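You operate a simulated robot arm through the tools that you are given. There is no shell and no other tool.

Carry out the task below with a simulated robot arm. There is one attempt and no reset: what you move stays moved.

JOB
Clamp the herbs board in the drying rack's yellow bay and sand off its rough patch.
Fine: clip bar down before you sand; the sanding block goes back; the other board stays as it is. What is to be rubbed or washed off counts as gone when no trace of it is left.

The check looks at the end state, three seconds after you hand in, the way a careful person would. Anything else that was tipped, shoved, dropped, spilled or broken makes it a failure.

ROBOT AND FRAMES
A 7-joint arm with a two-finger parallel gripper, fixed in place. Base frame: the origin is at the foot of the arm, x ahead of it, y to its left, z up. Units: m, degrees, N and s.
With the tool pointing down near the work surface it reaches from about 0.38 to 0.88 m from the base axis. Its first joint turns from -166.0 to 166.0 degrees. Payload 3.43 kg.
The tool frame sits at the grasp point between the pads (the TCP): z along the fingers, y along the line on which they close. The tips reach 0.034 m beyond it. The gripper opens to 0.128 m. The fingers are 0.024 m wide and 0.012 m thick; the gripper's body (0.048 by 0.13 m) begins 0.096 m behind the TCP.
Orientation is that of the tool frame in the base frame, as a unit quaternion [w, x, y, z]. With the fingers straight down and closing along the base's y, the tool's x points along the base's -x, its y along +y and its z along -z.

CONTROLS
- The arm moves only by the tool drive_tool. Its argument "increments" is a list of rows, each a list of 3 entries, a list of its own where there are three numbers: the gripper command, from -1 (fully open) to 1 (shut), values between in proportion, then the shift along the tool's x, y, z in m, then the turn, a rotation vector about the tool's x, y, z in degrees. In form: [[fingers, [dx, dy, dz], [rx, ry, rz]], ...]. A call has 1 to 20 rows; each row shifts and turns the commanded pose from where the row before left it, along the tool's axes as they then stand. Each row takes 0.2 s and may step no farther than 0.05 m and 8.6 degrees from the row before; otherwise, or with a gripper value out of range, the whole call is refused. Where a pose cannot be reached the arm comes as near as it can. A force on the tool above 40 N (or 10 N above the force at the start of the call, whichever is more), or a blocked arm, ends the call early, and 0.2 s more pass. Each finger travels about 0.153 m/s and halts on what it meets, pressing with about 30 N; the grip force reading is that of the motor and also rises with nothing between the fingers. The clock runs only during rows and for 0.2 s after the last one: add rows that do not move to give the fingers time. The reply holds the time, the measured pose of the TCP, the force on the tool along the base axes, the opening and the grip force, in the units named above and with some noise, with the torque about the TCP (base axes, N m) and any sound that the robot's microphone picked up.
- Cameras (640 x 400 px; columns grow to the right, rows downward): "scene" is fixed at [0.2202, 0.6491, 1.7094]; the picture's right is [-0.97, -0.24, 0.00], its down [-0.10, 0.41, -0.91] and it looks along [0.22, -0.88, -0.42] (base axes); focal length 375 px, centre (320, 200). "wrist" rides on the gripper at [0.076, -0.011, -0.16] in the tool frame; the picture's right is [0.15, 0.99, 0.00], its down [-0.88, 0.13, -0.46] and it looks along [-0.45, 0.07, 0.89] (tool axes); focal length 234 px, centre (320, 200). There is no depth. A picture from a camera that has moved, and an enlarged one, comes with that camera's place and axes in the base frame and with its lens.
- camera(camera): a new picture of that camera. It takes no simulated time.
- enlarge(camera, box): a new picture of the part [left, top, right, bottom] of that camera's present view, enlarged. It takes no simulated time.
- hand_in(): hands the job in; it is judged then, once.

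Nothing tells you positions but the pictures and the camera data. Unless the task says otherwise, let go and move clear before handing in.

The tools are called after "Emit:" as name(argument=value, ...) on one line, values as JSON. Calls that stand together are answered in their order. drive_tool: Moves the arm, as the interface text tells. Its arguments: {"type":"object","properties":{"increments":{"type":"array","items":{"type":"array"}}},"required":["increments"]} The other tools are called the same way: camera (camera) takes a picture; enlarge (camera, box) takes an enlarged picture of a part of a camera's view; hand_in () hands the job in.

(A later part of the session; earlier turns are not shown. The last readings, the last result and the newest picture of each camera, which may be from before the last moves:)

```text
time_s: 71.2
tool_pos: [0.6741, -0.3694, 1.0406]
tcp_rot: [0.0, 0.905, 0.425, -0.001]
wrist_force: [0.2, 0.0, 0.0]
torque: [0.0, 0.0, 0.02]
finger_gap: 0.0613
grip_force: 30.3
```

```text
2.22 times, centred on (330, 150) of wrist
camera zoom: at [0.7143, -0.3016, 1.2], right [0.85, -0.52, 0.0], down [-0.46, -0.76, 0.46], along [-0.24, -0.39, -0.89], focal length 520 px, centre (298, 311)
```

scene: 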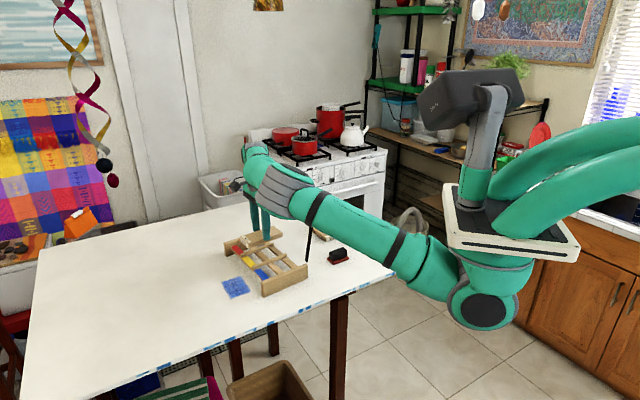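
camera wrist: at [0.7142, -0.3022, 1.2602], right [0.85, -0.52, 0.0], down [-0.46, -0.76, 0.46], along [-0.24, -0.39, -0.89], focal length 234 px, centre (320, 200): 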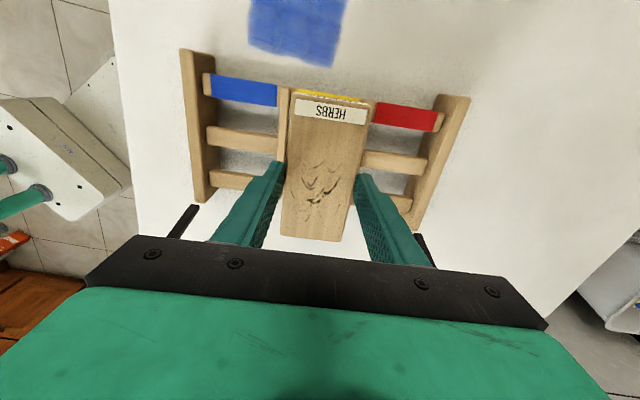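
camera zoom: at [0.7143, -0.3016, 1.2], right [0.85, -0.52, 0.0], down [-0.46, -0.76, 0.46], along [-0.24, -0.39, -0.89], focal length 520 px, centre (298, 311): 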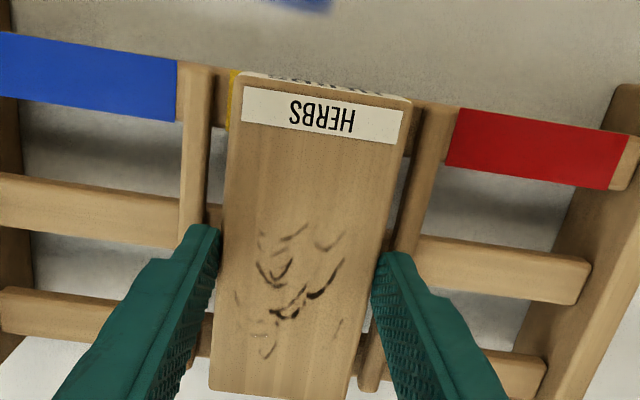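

Emit:
drive_tool(increments=[[1, [0, 0, 0.003], [0, 0, 0]], [1, [0, 0, 0.003], [0, 0, 0]], [1, [0, 0, 0.002], [0, 0, 0]], [1, [0, 0, 0], [0, 0, 0]]])

Emit:
drive_tool(increments=[[1, [0, 0, 0.0015], [0, 0, 0]], [1, [0, 0, 0], [0, 0, 0]]])

```text
time_s: 72.2
tool_pos: [0.6757, -0.3687, 1.0313]
tcp_rot: [0.001, 0.905, 0.425, -0.001]
wrist_force: [0.2, -0.6, -1.5]
torque: [0.01, 0.01, 0.03]
finger_gap: 0.0611
grip_force: 29.4
```

```text
time_s: 72.8
tool_pos: [0.6753, -0.3672, 1.0295]
tcp_rot: [0.001, 0.905, 0.425, -0.001]
wrist_force: [-0.9, 0.3, 0.8]
torque: [0.03, 0.06, -0.05]
finger_gap: 0.0612
grip_force: 29.8
```

Emit:
drive_tool(increments=[[1, [0, 0, 0.0012], [0, 0, 0]], [1, [0, 0, 0], [0, 0, 0]]])

Emit:
enlarge(camera="scene", box=[235, 225, 295, 275])

```text
time_s: 73.4
tool_pos: [0.6751, -0.368, 1.0299]
tcp_rot: [0.001, 0.905, 0.425, -0.001]
wrist_force: [0.1, 2.5, 13.5]
torque: [0.2, 0.29, 0.0]
finger_gap: 0.0613
grip_force: 30.4
```

```text
8.00 times, centred on (265, 250) of scene
camera zoom: at [0.2202, 0.6491, 1.7094], right [-0.97, -0.24, 0.0], down [-0.1, 0.41, -0.91], along [0.22, -0.88, -0.42], focal length 3000 px, centre (760, -200)
```

zoom: 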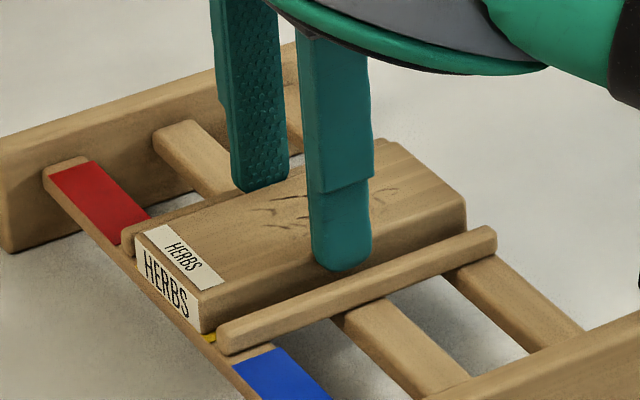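

The board is seated on the slats (contact at TCP z 1.030) and the tips are above the dividers. Easing off a millimetre, releasing, and rising straight up.

Emit:
drive_tool(increments=[[1, [0, 0, -0.001], [0, 0, 0]], [0.0, [0, 0, 0], [0, 0, 0]], [-0.1, [0, 0, 0], [0, 0, 0]], [-0.3, [0, 0, 0], [0, 0, 0]], [-0.3, [0, 0, -0.01], [0, 0, 0]], [-0.3, [0, 0, -0.03], [0, 0, 0]], [-0.3, [0, 0, -0.04], [0, 0, 0]], [-0.3, [0, 0, 0], [0, 0, 0]]])

Emit:
enlarge(camera="scene", box=[215, 185, 325, 300])

Emit:
enlarge(camera="wrist", box=[170, 40, 480, 240])

```text
time_s: 75.2
tool_pos: [0.6771, -0.3678, 1.1083]
tcp_rot: [0.0, 0.905, 0.425, -0.002]
wrist_force: [0.2, -0.8, 0.2]
torque: [0.04, 0.05, 0.01]
finger_gap: 0.0832
grip_force: 0.0
```

```text
3.48 times, centred on (270, 242) of scene
camera zoom: at [0.2202, 0.6491, 1.7094], right [-0.97, -0.24, 0.0], down [-0.1, 0.41, -0.91], along [0.22, -0.88, -0.42], focal length 1305 px, centre (494, 52)
```

zoom: 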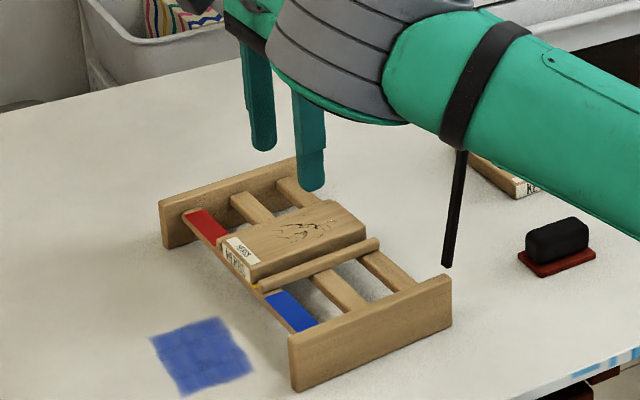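

```text
2.00 times, centred on (325, 140) of wrist
camera zoom: at [0.7159, -0.3014, 1.269], right [0.85, -0.52, 0.0], down [-0.46, -0.76, 0.46], along [-0.24, -0.39, -0.89], focal length 468 px, centre (310, 320)
```

zoom: 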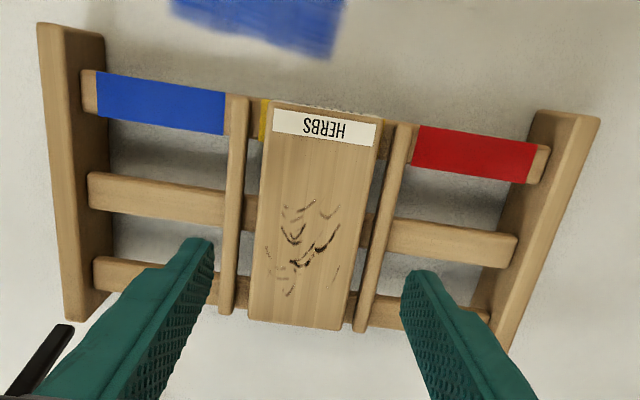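

The HERBS board sits squarely in the yellow bay. The knob is at about (0.588, -0.471, 1.135). I'll rise and turn to yaw 50° (comfortable for the wrist), so the fingers can pinch the knob from both sides along the bar direction.

Emit:
drive_tool(increments=[[-0.3, [0, 0, -0.04], [0, 0, 0]], [-0.3, [0, 0, -0.04], [0, 0, 0]], [-0.3, [0, 0, -0.04], [0, 0, 0]], [-0.3, [0, 0, -0.022], [0, 0, 0]], [-0.3, [0, 0, 0], [0, 0, 8.5]], [-0.3, [0, 0, 0], [0, 0, 8.5]], [-0.3, [0, 0, 0], [0, 0, 8.5]], [-0.3, [0, 0, 0], [0, 0, 8.5]], [-0.3, [0, 0, 0], [0, 0, 8.5]], [-0.3, [0, 0, 0], [0, 0, 8.5]], [-0.3, [0, 0, 0], [0, 0, 8.5]], [-0.3, [0, 0, 0], [0, 0, 8.5]], [-0.3, [0, 0, 0], [0, 0, 8.5]], [-0.3, [0, 0, 0], [0, 0, 8.5]], [-0.3, [0, 0, 0], [0, 0, 8.5]], [-0.3, [0, 0, 0], [0, 0, 8.5]], [-0.3, [0, 0, 0], [0, 0, 8.5]]])

Emit:
drive_tool(increments=[[-0.3, [0, 0, 0], [0, 0, 8.5]], [-0.3, [0, 0, 0], [0, 0, 8.5]], [-0.3, [0, 0, 0], [0, 0, 8.5]], [-0.3, [0, 0, 0], [0, 0, 8.5]], [-0.3, [0, 0, 0], [0, 0, 8.5]], [-0.3, [0, 0, 0], [0, 0, 8.5]], [-0.3, [0, 0, 0], [0, 0, 8.5]], [-0.3, [0, 0, 0], [0, 0, 8.5]], [-0.3, [0, 0, 0], [0, 0, 1.5]], [-0.3, [0, 0, 0], [0, 0, 0]]])

Emit:
camera(camera="scene")

Emit:
camera(camera="wrist")

```text
time_s: 78.8
tool_pos: [0.6753, -0.3667, 1.2528]
tcp_rot: [0.002, 0.865, -0.502, 0.0]
wrist_force: [1.1, 0.3, 0.6]
torque: [-0.03, 0.0, 0.03]
finger_gap: 0.0832
grip_force: 0.1
```

```text
time_s: 81.0
tool_pos: [0.6746, -0.3682, 1.2517]
tcp_rot: [-0.002, -0.425, 0.905, -0.001]
wrist_force: [0.4, -0.4, -0.5]
torque: [0.03, 0.0, -0.01]
finger_gap: 0.0831
grip_force: 0.1
```

```text
taken
```

scene: 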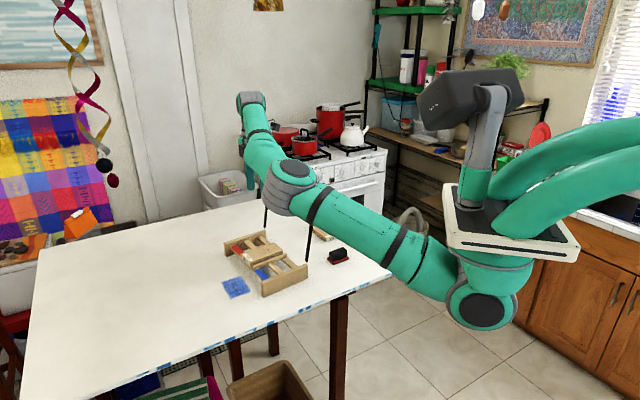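

```text
taken
camera wrist: at [0.6352, -0.432, 1.4125], right [-0.85, 0.52, 0.0], down [0.46, 0.76, 0.45], along [0.24, 0.39, -0.89], focal length 234 px, centre (320, 200)
```

wrist: 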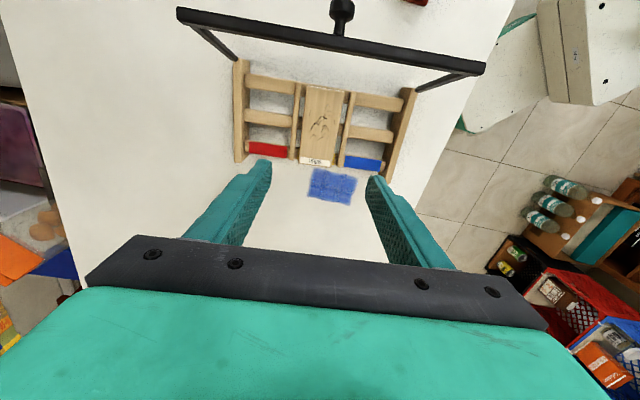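

A nice view of the bar, knob and posts from behind. Enlarging to refine the geometry.

Emit:
enlarge(camera="wrist", box=[170, 0, 500, 190])

Emit:
enlarge(camera="wrist", box=[380, 50, 500, 120])

Emit:
enlarge(camera="wrist", box=[165, 0, 285, 80])

```text
1.94 times, centred on (335, 95) of wrist
camera zoom: at [0.6352, -0.432, 1.4125], right [-0.85, 0.52, 0.0], down [0.46, 0.76, 0.45], along [0.24, 0.39, -0.89], focal length 454 px, centre (291, 404)
```

zoom: 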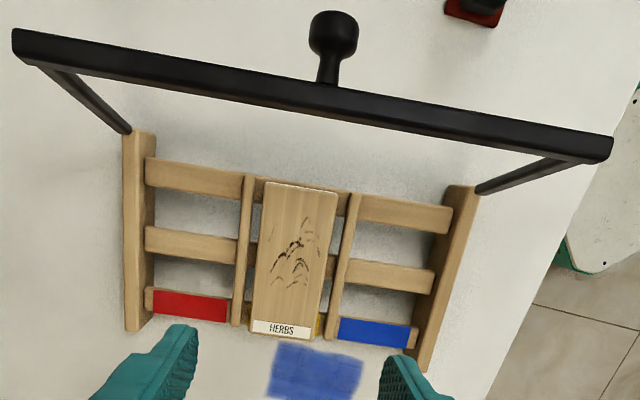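

```text
5.33 times, centred on (440, 85) of wrist
camera zoom: at [0.6352, -0.432, 1.4125], right [-0.85, 0.52, 0.0], down [0.46, 0.76, 0.45], along [0.24, 0.39, -0.89], focal length 1249 px, centre (-320, 813)
```

zoom: 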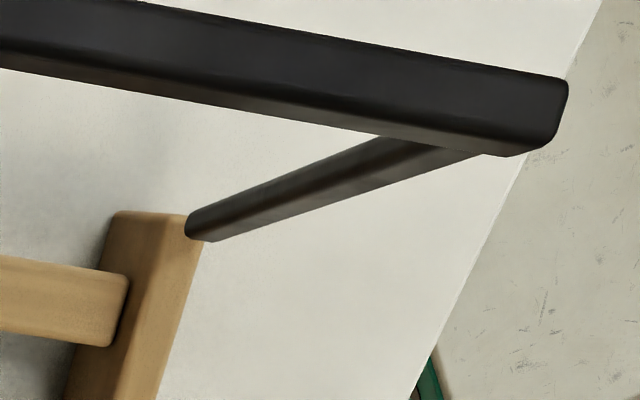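

```text
5.00 times, centred on (225, 40) of wrist
camera zoom: at [0.6352, -0.432, 1.4125], right [-0.85, 0.52, 0.0], down [0.46, 0.76, 0.45], along [0.24, 0.39, -0.89], focal length 1171 px, centre (795, 1000)
```

zoom: 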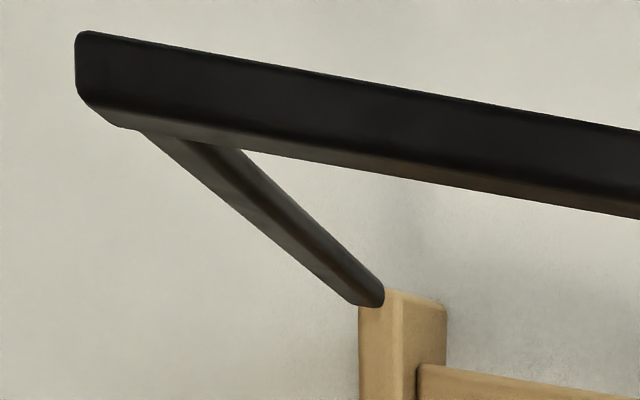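

The knob position is confirmed at (0.588, -0.470, 1.135), with the hinge line at the rear panel corners (z≈1.0). Moving above the knob at z 1.25.

Emit:
drive_tool(increments=[[-0.3, [0.0335, 0.0004, 0], [0, 0, 0]], [-0.3, [0.0335, 0.0004, 0], [0, 0, 0]], [-0.3, [0.0335, 0.0004, 0], [0, 0, 0]], [-0.3, [0.0335, 0.0004, 0], [0, 0, 0]], [-0.3, [0, 0, 0], [0, 0, 0]]])

Emit:
camera(camera="wrist")

Emit:
enlarge(camera="scene", box=[230, 100, 390, 290])

```text
time_s: 82.2
tool_pos: [0.5876, -0.468, 1.2544]
tcp_rot: [-0.003, -0.426, 0.905, -0.001]
wrist_force: [0.2, 0.6, 0.1]
torque: [-0.02, 0.03, 0.0]
finger_gap: 0.0832
grip_force: 0.1
```

```text
taken
camera wrist: at [0.5487, -0.5339, 1.4138], right [-0.85, 0.52, 0.0], down [0.46, 0.76, 0.45], along [0.23, 0.39, -0.89], focal length 234 px, centre (320, 200)
```

wrist: 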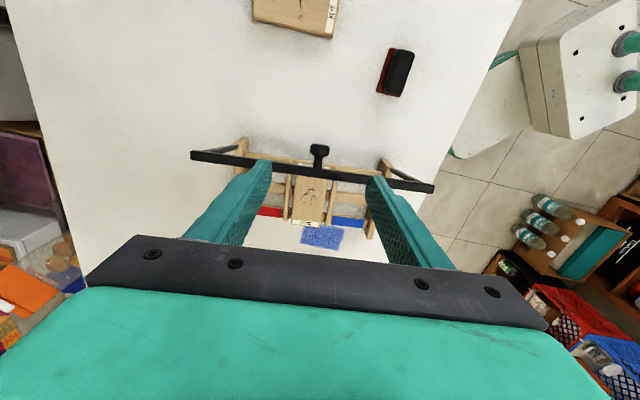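

```text
2.11 times, centred on (310, 195) of scene
camera zoom: at [0.2202, 0.6491, 1.7094], right [-0.97, -0.24, 0.0], down [-0.1, 0.41, -0.91], along [0.22, -0.88, -0.42], focal length 790 px, centre (341, 210)
```

zoom: 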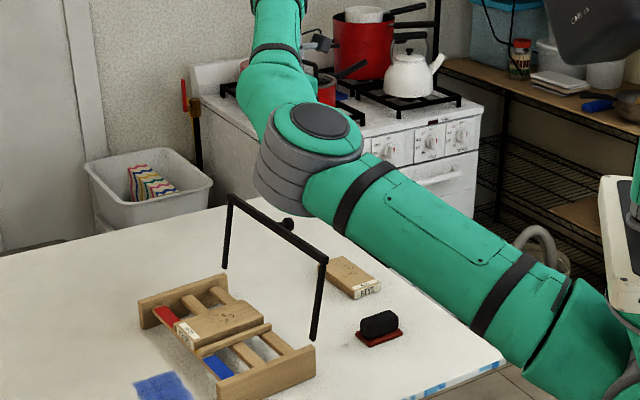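

Emit:
enlarge(camera="wrist", box=[270, 120, 370, 190])

```text
5.71 times, centred on (320, 155) of wrist
camera zoom: at [0.5487, -0.5339, 1.4138], right [-0.85, 0.52, 0.0], down [0.46, 0.76, 0.45], along [0.23, 0.39, -0.89], focal length 1338 px, centre (320, 457)
```

zoom: 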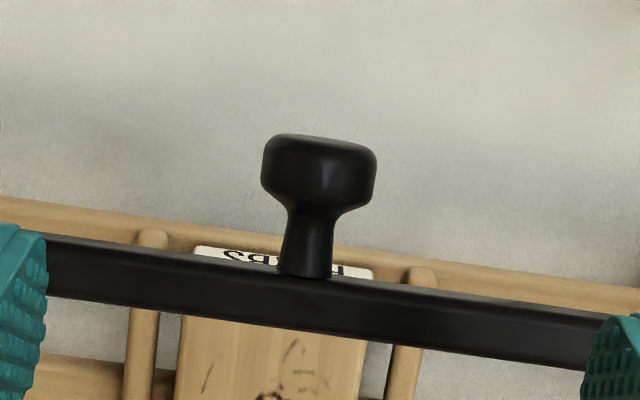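

The knob is a mushroom head about 24 mm across, well centred under the tool. Descending so the fingertips flank it.

Emit:
drive_tool(increments=[[-0.3, [0.002, 0, 0.03], [0, 0, 0]], [-0.3, [0, 0, 0.03], [0, 0, 0]], [-0.3, [0, 0, 0.02], [0, 0, 0]], [-0.3, [0, 0, 0], [0, 0, 0]]])

Emit:
camera(camera="wrist")

Emit:
enlarge(camera="scene", box=[230, 120, 390, 290])

```text
time_s: 83.2
tool_pos: [0.5877, -0.4711, 1.1733]
tcp_rot: [-0.001, -0.425, 0.905, -0.001]
wrist_force: [-0.1, -0.1, -0.1]
torque: [0.02, 0.02, 0.05]
finger_gap: 0.0831
grip_force: 0.1
```

```text
taken
camera wrist: at [0.5472, -0.5359, 1.3329], right [-0.85, 0.52, 0.0], down [0.46, 0.76, 0.45], along [0.24, 0.39, -0.89], focal length 234 px, centre (320, 200)
```

wrist: 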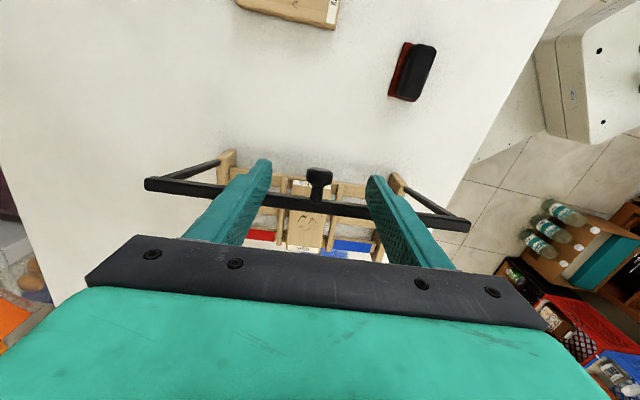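

```text
2.35 times, centred on (310, 205) of scene
camera zoom: at [0.2202, 0.6491, 1.7094], right [-0.97, -0.24, 0.0], down [-0.1, 0.41, -0.91], along [0.22, -0.88, -0.42], focal length 882 px, centre (344, 188)
```

zoom: 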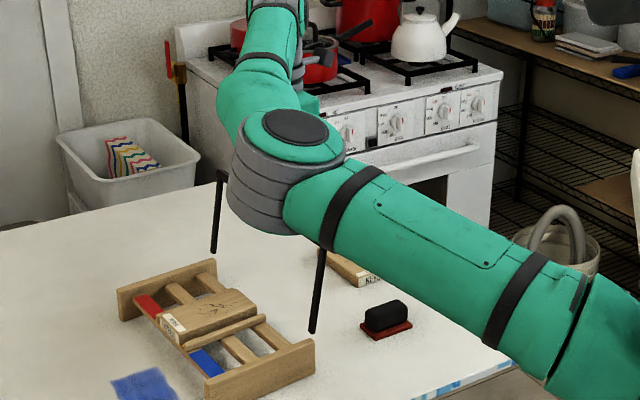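

Emit:
drive_tool(increments=[[-0.3, [0, 0, 0.01], [0, 0, 0]], [-0.3, [0, 0, 0.0085], [0, 0, 0]], [-0.3, [0, 0, 0], [0, 0, 0]]])

Emit:
enlarge(camera="wrist", box=[240, 130, 400, 240])

```text
time_s: 84.0
tool_pos: [0.5866, -0.4715, 1.1546]
tcp_rot: [-0.002, -0.424, 0.905, 0.0]
wrist_force: [-0.5, -0.4, 0.2]
torque: [-0.02, -0.03, 0.0]
finger_gap: 0.0833
grip_force: 0.2
```

```text
3.64 times, centred on (320, 185) of wrist
camera zoom: at [0.5468, -0.5361, 1.3148], right [-0.85, 0.52, 0.0], down [0.46, 0.76, 0.45], along [0.24, 0.39, -0.89], focal length 852 px, centre (320, 254)
```

zoom: 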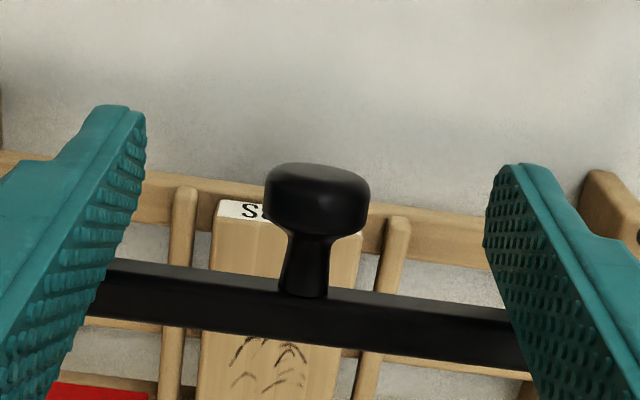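

Fingers flank the knob with the bar clear in front of them. Closing on the knob.

Emit:
drive_tool(increments=[[0.2, [0, 0, 0], [0, 0, 0]], [0.5, [0, 0, 0], [0, 0, 0]], [0.6, [0, 0, 0], [0, 0, 0]], [0.8, [0, 0, 0], [0, 0, 0]], [1, [0, 0, 0], [0, 0, 0]], [1, [0, 0, 0], [0, 0, 0]]])

Emit:
enlarge(camera="wrist", box=[240, 130, 400, 240])

```text
time_s: 85.4
tool_pos: [0.5862, -0.4706, 1.1542]
tcp_rot: [-0.002, -0.425, 0.905, -0.001]
wrist_force: [1.8, -2.9, 0.2]
torque: [-0.02, -0.01, 0.03]
finger_gap: 0.0227
grip_force: 30.6
```

```text
3.64 times, centred on (320, 185) of wrist
camera zoom: at [0.5468, -0.5362, 1.3148], right [-0.85, 0.52, 0.0], down [0.46, 0.76, 0.45], along [0.23, 0.39, -0.89], focal length 852 px, centre (320, 254)
```

zoom: 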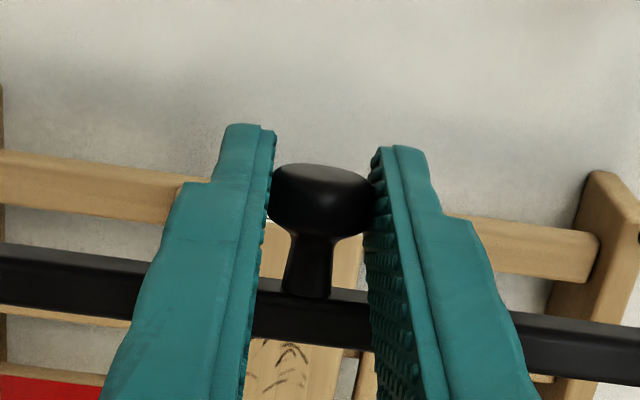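

The knob is held (gap 22.7 mm). Now I'll swing it along the arc about the hinge, in stages, watching the forces.

Emit:
drive_tool(increments=[[1, [-0.01654, 0, -0.00534], [0, 0, 0]], [1, [-0.01706, 0, -0.00329], [0, 0, 0]], [1, [-0.01733, 0, -0.00118], [0, 0, 0]], [1, [0, 0, 0], [0, 0, 0]]])

Emit:
enlarge(camera="wrist", box=[200, 100, 440, 250])

```text
time_s: 86.4
tool_pos: [0.6194, -0.4318, 1.164]
tcp_rot: [-0.001, -0.425, 0.905, -0.001]
wrist_force: [0.6, -0.7, -6.9]
torque: [-0.63, 0.54, 0.03]
finger_gap: 0.0227
grip_force: 29.8
```

```text
2.67 times, centred on (320, 175) of wrist
camera zoom: at [0.5797, -0.4967, 1.3237], right [-0.85, 0.52, 0.0], down [0.46, 0.76, 0.45], along [0.23, 0.39, -0.89], focal length 624 px, centre (320, 267)
```

zoom: 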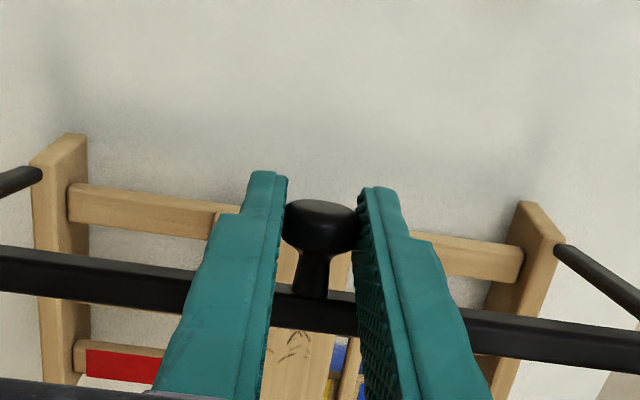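

The bar follows the swing, with only a light load. Continuing.

Emit:
drive_tool(increments=[[1, [-0.01735, 0, 0.0016], [0, 0, 0]], [1, [-0.0171, 0, 0.0037], [0, 0, 0]], [1, [-0.01661, 0, 0.0055], [0, 0, 0]], [1, [0, 0, 0], [0, 0, 0]]])

Emit:
enlarge(camera="wrist", box=[200, 100, 440, 250])

Emit:
enlarge(camera="scene", box=[220, 160, 340, 290])

```text
time_s: 87.4
tool_pos: [0.6511, -0.3924, 1.1536]
tcp_rot: [0.0, -0.425, 0.905, -0.002]
wrist_force: [-2.0, -7.4, 21.0]
torque: [-0.12, 0.02, -0.02]
finger_gap: 0.0228
grip_force: 29.3
```

```text
2.67 times, centred on (320, 175) of wrist
camera zoom: at [0.6112, -0.4576, 1.3148], right [-0.85, 0.52, 0.0], down [0.46, 0.76, 0.45], along [0.24, 0.38, -0.89], focal length 624 px, centre (320, 267)
```

zoom: 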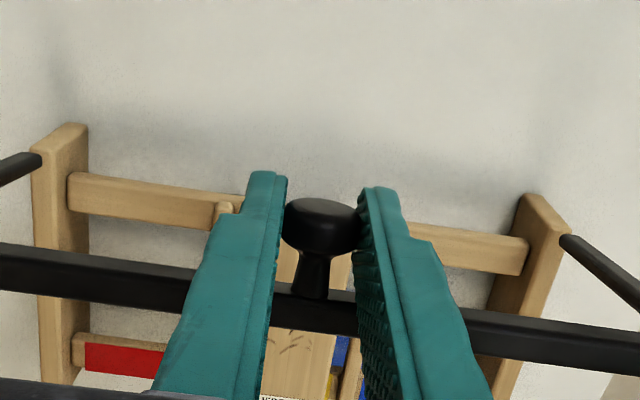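

```text
3.08 times, centred on (280, 225) of scene
camera zoom: at [0.2202, 0.6491, 1.7094], right [-0.97, -0.24, 0.0], down [-0.1, 0.41, -0.91], along [0.22, -0.88, -0.42], focal length 1154 px, centre (443, 123)
```

zoom: 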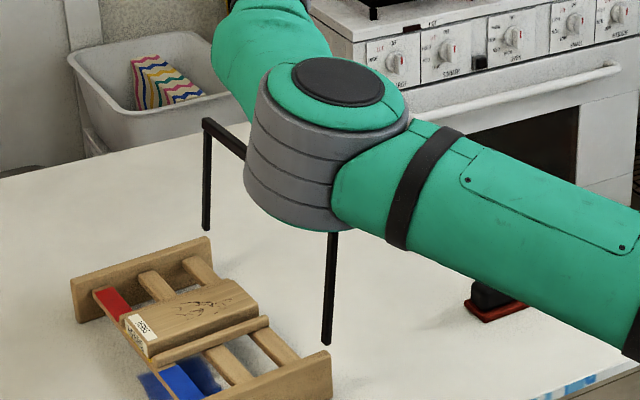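

This isn't right: the bar didn't rotate. The firm grip locked the knob, and the whole rack was lifted and dragged forward about 10 cm. I'm still holding the knob, so I'll retrace the same path exactly to bring the rack back.

Emit:
drive_tool(increments=[[1, [0.01661, 0, -0.0055], [0, 0, 0]], [1, [0.0171, 0, -0.0037], [0, 0, 0]], [1, [0.01735, 0, -0.0016], [0, 0, 0]], [1, [0.01733, 0, 0.00118], [0, 0, 0]], [1, [0.01706, 0, 0.00329], [0, 0, 0]], [1, [0.01654, 0, 0.00534], [0, 0, 0]], [1, [0, 0, 0], [0, 0, 0]]])

Emit:
enlarge(camera="scene", box=[220, 160, 340, 300])

Emit:
camera(camera="wrist")

```text
time_s: 89.0
tool_pos: [0.5876, -0.4709, 1.1545]
tcp_rot: [-0.001, -0.426, 0.905, -0.001]
wrist_force: [-1.4, -0.5, -2.8]
torque: [-0.19, 0.14, 0.04]
finger_gap: 0.023
grip_force: 30.2
```

```text
2.86 times, centred on (280, 230) of scene
camera zoom: at [0.2202, 0.6491, 1.7094], right [-0.97, -0.24, 0.0], down [-0.1, 0.41, -0.91], along [0.22, -0.88, -0.42], focal length 1072 px, centre (434, 114)
```

zoom: 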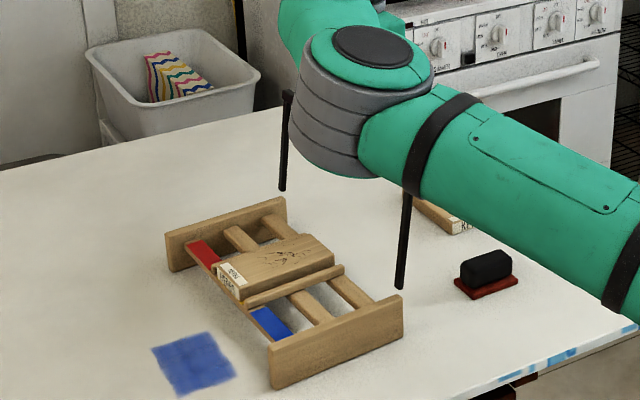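

```text
taken
camera wrist: at [0.5472, -0.5364, 1.3143], right [-0.85, 0.52, 0.0], down [0.46, 0.76, 0.45], along [0.23, 0.39, -0.89], focal length 234 px, centre (320, 200)
```

wrist: 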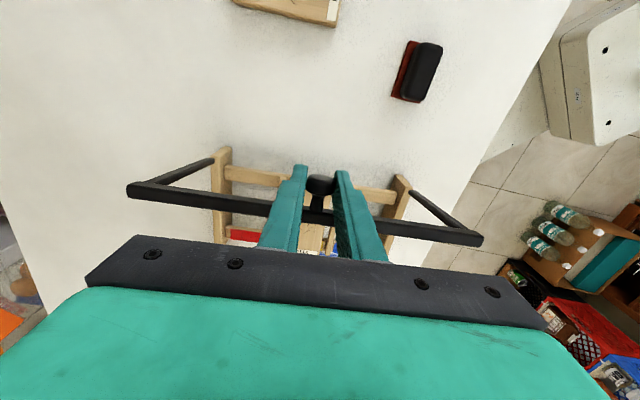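

The rack is back close to its original spot. Comparing precisely with the same view as before.

Emit:
enlarge(camera="scene", box=[215, 185, 325, 300])

Emit:
enlarge(camera="scene", box=[260, 235, 320, 300])

Emit:
enlarge(camera="scene", box=[228, 222, 288, 272])

```text
3.48 times, centred on (270, 242) of scene
camera zoom: at [0.2202, 0.6491, 1.7094], right [-0.97, -0.24, 0.0], down [-0.1, 0.41, -0.91], along [0.22, -0.88, -0.42], focal length 1305 px, centre (494, 52)
```

zoom: 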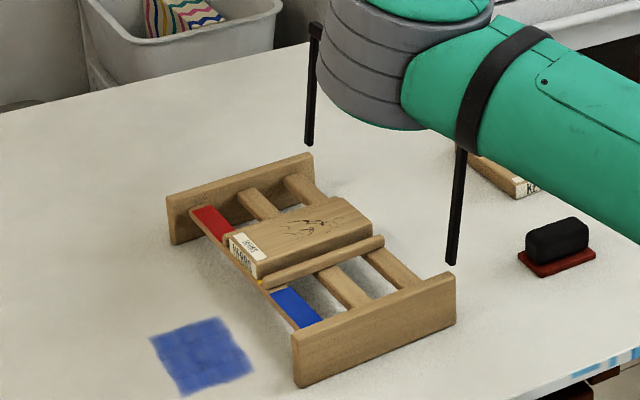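

```text
6.15 times, centred on (290, 268) of scene
camera zoom: at [0.2202, 0.6491, 1.7094], right [-0.97, -0.24, 0.0], down [-0.1, 0.41, -0.91], along [0.22, -0.88, -0.42], focal length 2308 px, centre (505, -215)
```

zoom: 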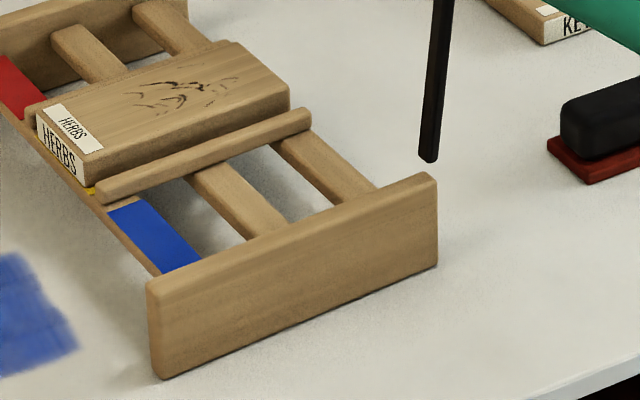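

```text
8.00 times, centred on (258, 247) of scene
camera zoom: at [0.2202, 0.6491, 1.7094], right [-0.97, -0.24, 0.0], down [-0.1, 0.41, -0.91], along [0.22, -0.88, -0.42], focal length 3000 px, centre (816, -176)
```

zoom: 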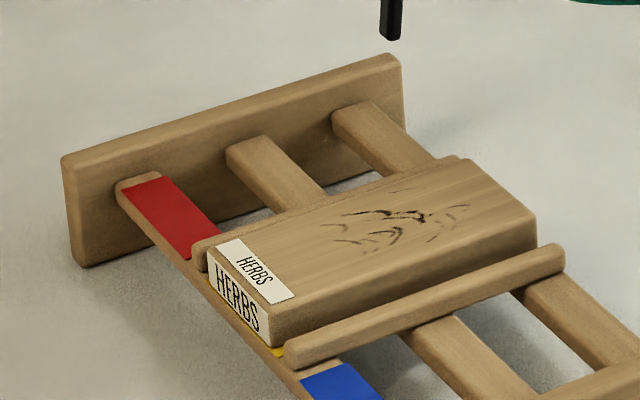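

The rack is back within about a centimetre (slightly further to the rear), and the board is still seated. I'll release the knob and instead straddle the bar loosely with the fingers, one behind and one in front. That way the bar can rotate freely on its hinge.

Emit:
drive_tool(increments=[[0.6, [0, 0, 0], [0, 0, 0]], [0.4, [0, 0, 0], [0, 0, 0]], [-0.3, [0, 0, 0], [0, 0, 0]], [-0.3, [0, 0, 0], [0, 0, 0]], [-0.3, [0, 0, -0.02], [0, 0, 0]], [-0.3, [0, 0, -0.04], [0, 0, 0]], [-0.3, [0, 0, -0.04], [0, 0, 0]], [-0.3, [0, 0, 0], [0, 0, 0]]])

Emit:
camera(camera="wrist")

Emit:
enlarge(camera="wrist", box=[180, 110, 450, 250])

```text
time_s: 90.8
tool_pos: [0.5867, -0.4708, 1.2533]
tcp_rot: [-0.002, -0.425, 0.905, -0.001]
wrist_force: [0.3, 0.5, -0.2]
torque: [0.02, 0.01, -0.03]
finger_gap: 0.0831
grip_force: 0.1
```

```text
taken
camera wrist: at [0.5469, -0.5354, 1.4145], right [-0.85, 0.52, 0.0], down [0.46, 0.76, 0.45], along [0.24, 0.39, -0.89], focal length 234 px, centre (320, 200)
```

wrist: 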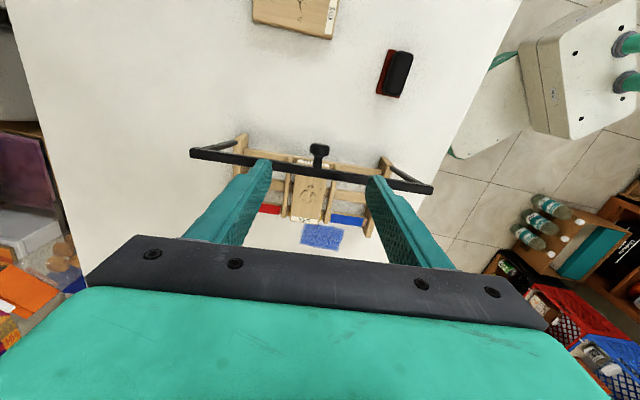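

```text
2.37 times, centred on (315, 180) of wrist
camera zoom: at [0.5469, -0.5354, 1.4145], right [-0.85, 0.52, 0.0], down [0.46, 0.76, 0.45], along [0.24, 0.39, -0.89], focal length 555 px, centre (332, 247)
```

zoom: 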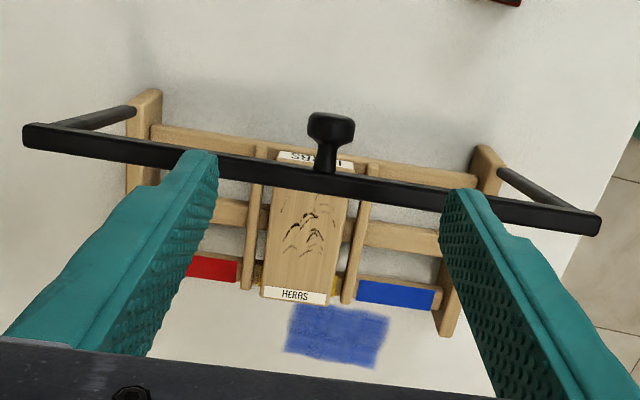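

Rotating to yaw 140° so the fingers open across the bar, and shifting to the blue side of the knob.

Emit:
drive_tool(increments=[[0.3, [0, 0, 0], [0, 0, -8.5]], [0.3, [0, 0, 0], [0, 0, -8.5]], [0.3, [0, 0, 0], [0, 0, -8.5]], [0.3, [0, 0, 0], [0, 0, -8.5]], [0.3, [0, 0, 0], [0, 0, -8.5]], [0.3, [0, 0, 0], [0, 0, -8.5]], [0.3, [0, 0, 0], [0, 0, -8.5]], [0.3, [0, 0, 0], [0, 0, -8.5]], [0.3, [0, 0, 0], [0, 0, -8.5]], [0.3, [0, 0, 0], [0, 0, -8.5]], [0.3, [0, 0, 0], [0, 0, -4.7]], [0.3, [-0.036, -0.0122, 0], [0, 0, 0]], [0.3, [-0.036, -0.0123, 0], [0, 0, 0]], [0.3, [0, 0, 0], [0, 0, 0]]])

Emit:
camera(camera="wrist")

Emit:
enlarge(camera="scene", box=[220, 130, 360, 300])

```text
time_s: 93.8
tool_pos: [0.5454, -0.405, 1.2542]
tcp_rot: [0.002, 0.94, -0.342, -0.001]
wrist_force: [-0.2, 0.7, -0.1]
torque: [0.0, 0.01, 0.01]
finger_gap: 0.0449
grip_force: 0.0
```

```text
taken
camera wrist: at [0.6125, -0.445, 1.4149], right [-0.52, -0.85, 0.0], down [-0.76, 0.47, 0.46], along [-0.39, 0.24, -0.89], focal length 234 px, centre (320, 200)
```

wrist: 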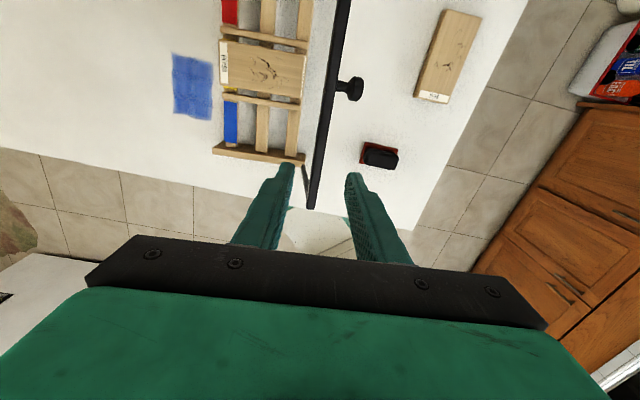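

```text
2.35 times, centred on (290, 215) of scene
camera zoom: at [0.2202, 0.6491, 1.7094], right [-0.97, -0.24, 0.0], down [-0.1, 0.41, -0.91], along [0.22, -0.88, -0.42], focal length 882 px, centre (391, 165)
```

zoom: 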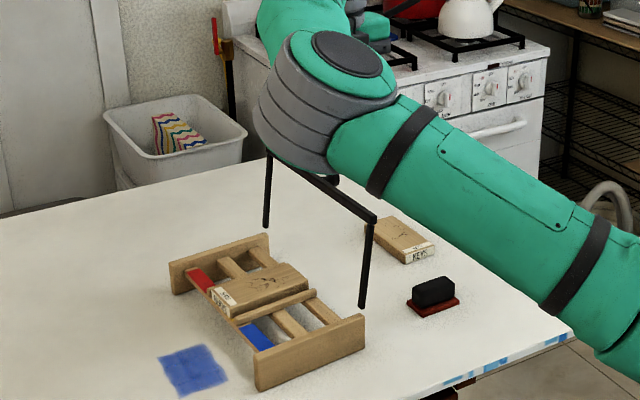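

The bar lies midway between the fingers. Enlarging to measure the rack's present pose and the bar.

Emit:
enlarge(camera="wrist", box=[200, 0, 400, 220])

Emit:
enlarge(camera="wrist", box=[200, 0, 320, 170])

```text
1.82 times, centred on (300, 110) of wrist
camera zoom: at [0.6125, -0.445, 1.4149], right [-0.52, -0.85, 0.0], down [-0.76, 0.47, 0.46], along [-0.39, 0.24, -0.89], focal length 426 px, centre (356, 364)
```

zoom: 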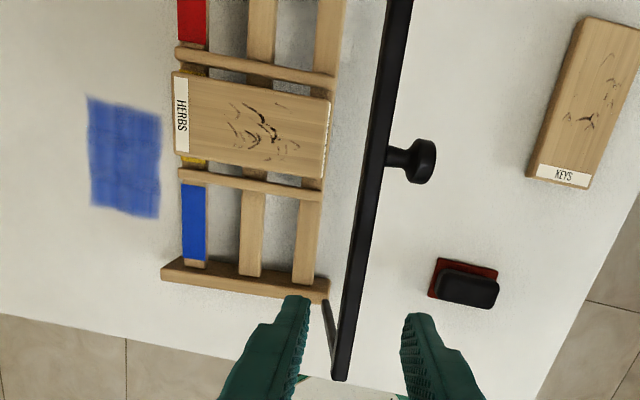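

```text
2.35 times, centred on (260, 85) of wrist
camera zoom: at [0.6125, -0.445, 1.4149], right [-0.52, -0.85, 0.0], down [-0.76, 0.47, 0.46], along [-0.39, 0.24, -0.89], focal length 551 px, centre (461, 471)
```

zoom: 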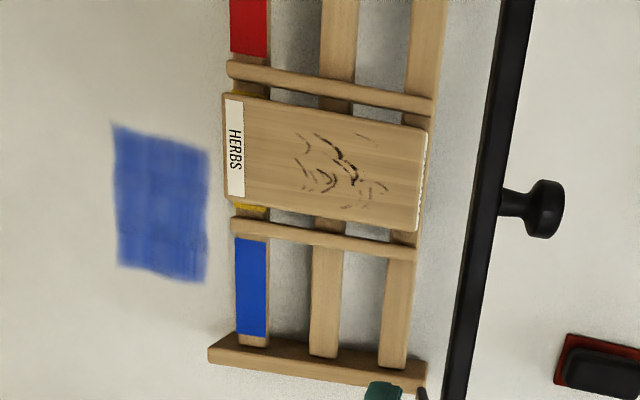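

Both cameras agree: the bar is centred between the fingers, and the rack sits about 8 mm behind its original place (I'll correct that). Descending over the bar.

Emit:
drive_tool(increments=[[0.3, [0, 0, 0.03], [0, 0, 0]], [0.3, [0, 0, 0.03], [0, 0, 0]], [0.3, [0, 0, 0.02], [0, 0, 0]], [0.3, [0, 0, 0.012], [0, 0, 0]], [0.3, [0, 0, 0], [0, 0, 0]]])

Emit:
enlarge(camera="wrist", box=[200, 0, 420, 230])

Emit:
enlarge(camera="scene", box=[240, 160, 360, 290])

```text
time_s: 95.0
tool_pos: [0.5466, -0.4065, 1.1613]
tcp_rot: [0.002, 0.94, -0.342, -0.001]
wrist_force: [-0.1, 0.7, 0.4]
torque: [0.02, 0.04, 0.0]
finger_gap: 0.0447
grip_force: 0.1
```

```text
1.74 times, centred on (310, 115) of wrist
camera zoom: at [0.6122, -0.4458, 1.3224], right [-0.52, -0.85, 0.0], down [-0.76, 0.47, 0.46], along [-0.39, 0.24, -0.89], focal length 407 px, centre (337, 348)
```

zoom: 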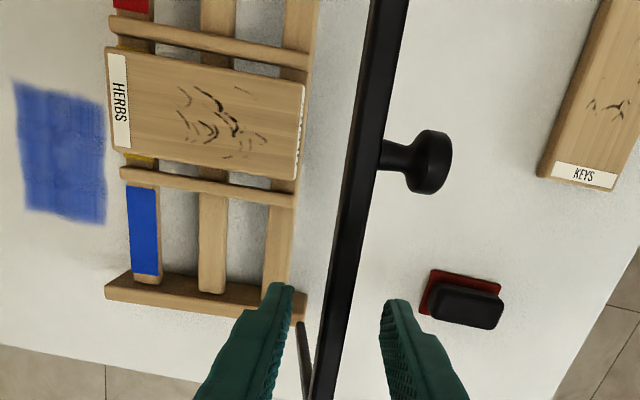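

```text
3.08 times, centred on (300, 225) of scene
camera zoom: at [0.2202, 0.6491, 1.7094], right [-0.97, -0.24, 0.0], down [-0.1, 0.41, -0.91], along [0.22, -0.88, -0.42], focal length 1154 px, centre (382, 123)
```

zoom: 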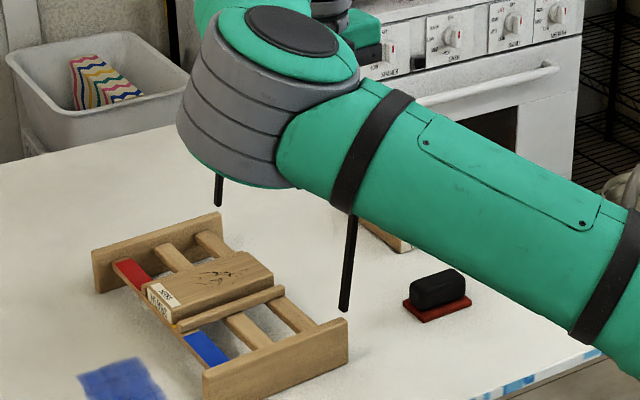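

The bar is between the fingers. Narrowing the gap and pushing gently forward to see whether the bar rotates (not the rack).

Emit:
drive_tool(increments=[[0.5, [0, 0, 0], [0, 0, 0]], [0.5, [0, -0.006, 0], [0, 0, 0]], [0.5, [0, -0.006, 0], [0, 0, 0]], [0.5, [0, -0.005, 0], [0, 0, 0]], [0.5, [0, 0, 0], [0, 0, 0]]])

Emit:
enlarge(camera="wrist", box=[200, 0, 420, 230])

Emit:
enlarge(camera="scene", box=[240, 160, 360, 290])

```text
time_s: 96.2
tool_pos: [0.5584, -0.3921, 1.1619]
tcp_rot: [0.001, 0.94, -0.342, -0.001]
wrist_force: [-0.4, -0.9, -0.8]
torque: [0.02, -0.01, 0.0]
finger_gap: 0.0321
grip_force: 0.4
```

```text
1.74 times, centred on (310, 115) of wrist
camera zoom: at [0.6234, -0.4327, 1.3223], right [-0.52, -0.85, 0.0], down [-0.76, 0.47, 0.46], along [-0.39, 0.24, -0.89], focal length 407 px, centre (337, 348)
```

zoom: 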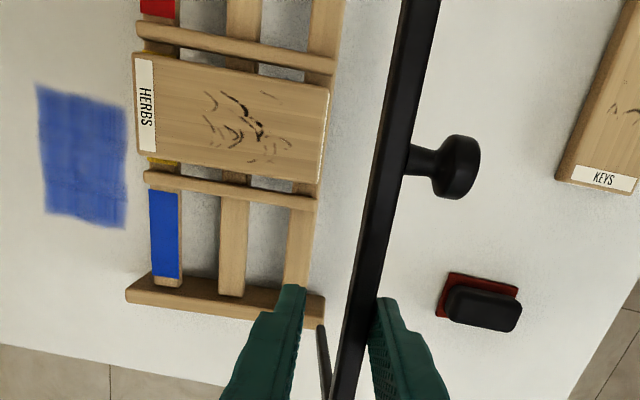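

```text
3.08 times, centred on (300, 225) of scene
camera zoom: at [0.2202, 0.6491, 1.7094], right [-0.97, -0.24, 0.0], down [-0.1, 0.41, -0.91], along [0.22, -0.88, -0.42], focal length 1154 px, centre (382, 123)
```

zoom: 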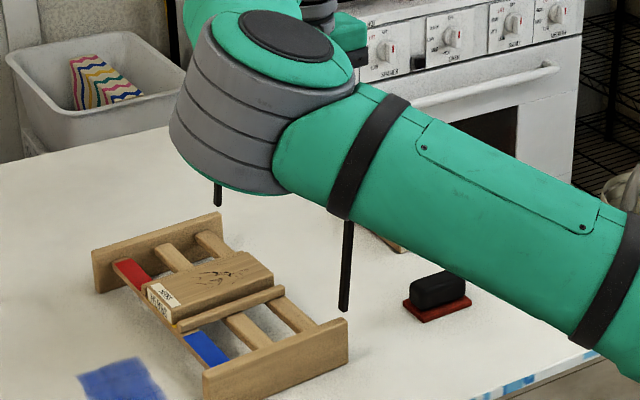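

The bar now rotates freely: near-zero force, and the rack stays put. Narrowing the gap and guiding the bar further along its arc.

Emit:
drive_tool(increments=[[0.65, [0, -0.0103, -0.002], [0, 0, 0]], [0.65, [0, -0.0197, 0.0024], [0, 0, 0]], [0.65, [0, -0.0193, 0.0052], [0, 0, 0]], [0.65, [0, 0, 0], [0, 0, 0]]])

Emit:
enlarge(camera="wrist", box=[200, 0, 420, 230])

Emit:
enlarge(camera="scene", box=[220, 180, 340, 300])

```text
time_s: 97.2
tool_pos: [0.5896, -0.3561, 1.1556]
tcp_rot: [0.002, 0.939, -0.343, 0.001]
wrist_force: [1.4, 0.2, 0.2]
torque: [-0.02, -0.02, 0.02]
finger_gap: 0.0225
grip_force: 0.1
```

```text
1.74 times, centred on (310, 115) of wrist
camera zoom: at [0.6548, -0.395, 1.3164], right [-0.52, -0.85, 0.0], down [-0.76, 0.47, 0.46], along [-0.39, 0.24, -0.89], focal length 407 px, centre (337, 348)
```

zoom: 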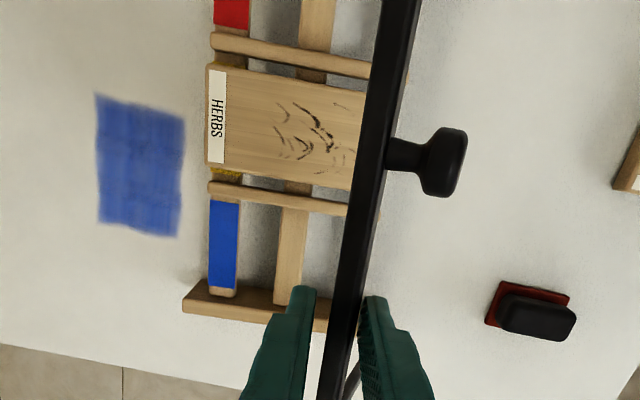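

```text
3.33 times, centred on (280, 240) of scene
camera zoom: at [0.2202, 0.6491, 1.7094], right [-0.97, -0.24, 0.0], down [-0.1, 0.41, -0.91], along [0.22, -0.88, -0.42], focal length 1250 px, centre (453, 67)
```

zoom: 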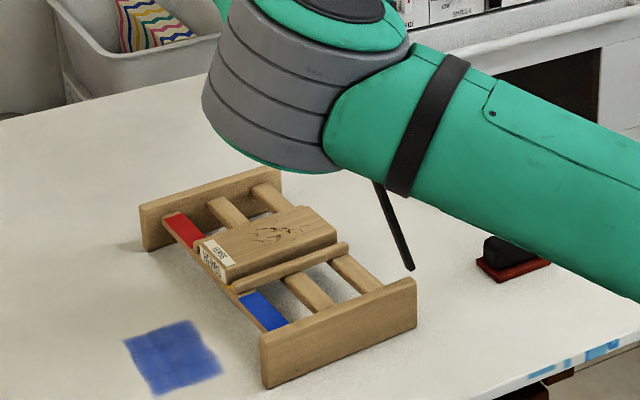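

The bar swings over and the rack stays put. Continuing down the arc.

Emit:
drive_tool(increments=[[0.65, [0, -0.0183, 0.0078], [0, 0, 0]], [0.65, [0, -0.017, 0.0102], [0, 0, 0]], [0.65, [0, -0.0155, 0.0125], [0, 0, 0]], [0.65, [0, -0.0136, 0.0146], [0, 0, 0]], [0.65, [0, 0, 0], [0, 0, 0]]])

Emit:
enlarge(camera="wrist", box=[200, 0, 420, 230])

Emit:
enlarge(camera="scene", box=[220, 180, 340, 300])

```text
time_s: 98.4
tool_pos: [0.6319, -0.306, 1.1111]
tcp_rot: [0.001, 0.94, -0.342, -0.001]
wrist_force: [0.2, -0.3, 0.8]
torque: [0.0, -0.01, -0.01]
finger_gap: 0.0222
grip_force: 0.0
```

```text
1.74 times, centred on (310, 115) of wrist
camera zoom: at [0.6968, -0.3457, 1.2715], right [-0.52, -0.85, 0.0], down [-0.76, 0.47, 0.46], along [-0.39, 0.24, -0.89], focal length 407 px, centre (337, 348)
```

zoom: 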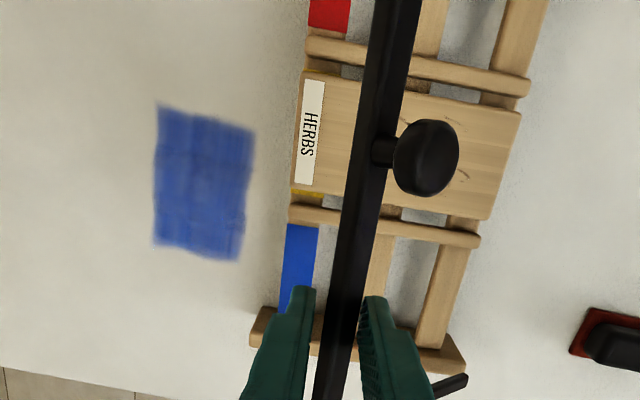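

```text
3.33 times, centred on (280, 240) of scene
camera zoom: at [0.2202, 0.6491, 1.7094], right [-0.97, -0.24, 0.0], down [-0.1, 0.41, -0.91], along [0.22, -0.88, -0.42], focal length 1250 px, centre (453, 67)
```

zoom: 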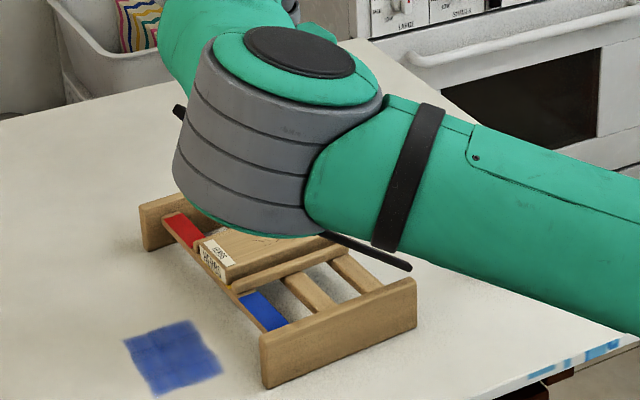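

Emit:
drive_tool(increments=[[0.65, [0, -0.0114, 0.0163], [0, 0, 0]], [0.65, [0, -0.0091, 0.0177], [0, 0, 0]], [0.65, [0, -0.0064, 0.0189], [0, 0, 0]], [0.65, [0, 0, 0], [0, 0, 0]]])

Emit:
enlarge(camera="wrist", box=[200, 0, 420, 230])

Emit:
enlarge(camera="scene", box=[220, 180, 340, 300])

```text
time_s: 99.4
tool_pos: [0.6499, -0.2855, 1.0579]
tcp_rot: [0.001, 0.94, -0.342, -0.001]
wrist_force: [0.1, -0.4, 0.2]
torque: [0.04, 0.01, 0.01]
finger_gap: 0.0223
grip_force: 0.1
```

```text
1.74 times, centred on (310, 115) of wrist
camera zoom: at [0.7142, -0.3249, 1.2177], right [-0.52, -0.85, 0.0], down [-0.76, 0.47, 0.46], along [-0.39, 0.24, -0.89], focal length 407 px, centre (337, 348)
```

zoom: 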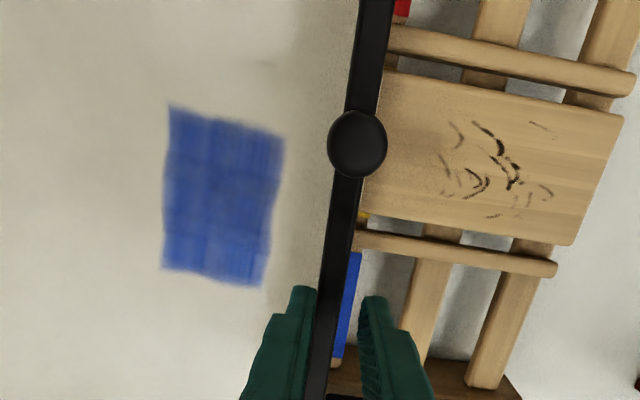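

```text
3.33 times, centred on (280, 240) of scene
camera zoom: at [0.2202, 0.6491, 1.7094], right [-0.97, -0.24, 0.0], down [-0.1, 0.41, -0.91], along [0.22, -0.88, -0.42], focal length 1250 px, centre (453, 67)
```

zoom: 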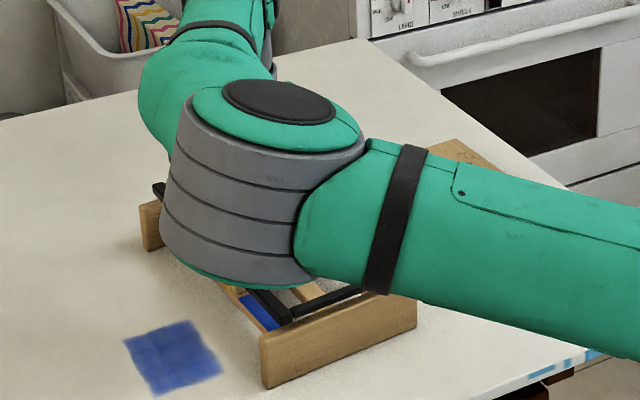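

Emit:
drive_tool(increments=[[0.65, [0, -0.0035, 0.0085], [0, 0, 0]], [0.65, [0, 0, 0.008], [0, 0, 0]], [0.65, [0, 0, 0], [0, 0, 0]]])

Emit:
camera(camera="wrist")

Emit:
enlarge(camera="wrist", box=[260, 60, 380, 230])

```text
time_s: 100.2
tool_pos: [0.6512, -0.2816, 1.0404]
tcp_rot: [0.002, 0.94, -0.342, -0.001]
wrist_force: [0.5, 0.3, -0.6]
torque: [0.01, -0.02, 0.0]
finger_gap: 0.0224
grip_force: 0.1
```

```text
taken
camera wrist: at [0.7163, -0.3224, 1.2012], right [-0.52, -0.85, 0.0], down [-0.76, 0.47, 0.46], along [-0.39, 0.24, -0.89], focal length 234 px, centre (320, 200)
```

wrist: 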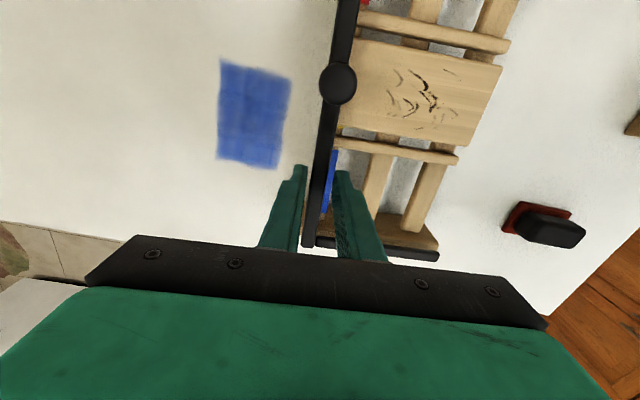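

```text
2.35 times, centred on (320, 145) of wrist
camera zoom: at [0.7163, -0.3224, 1.2012], right [-0.52, -0.85, 0.0], down [-0.76, 0.47, 0.46], along [-0.39, 0.24, -0.89], focal length 551 px, centre (320, 329)
```

zoom: 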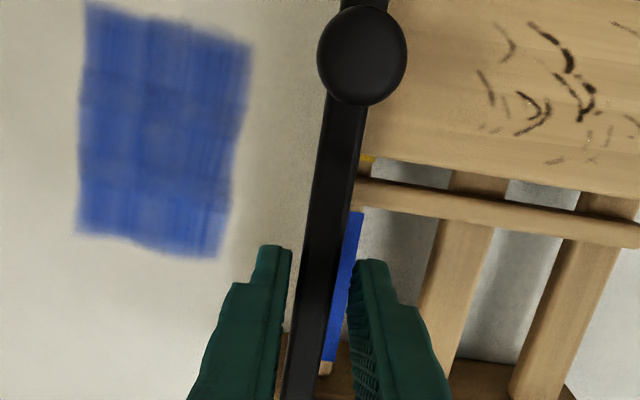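

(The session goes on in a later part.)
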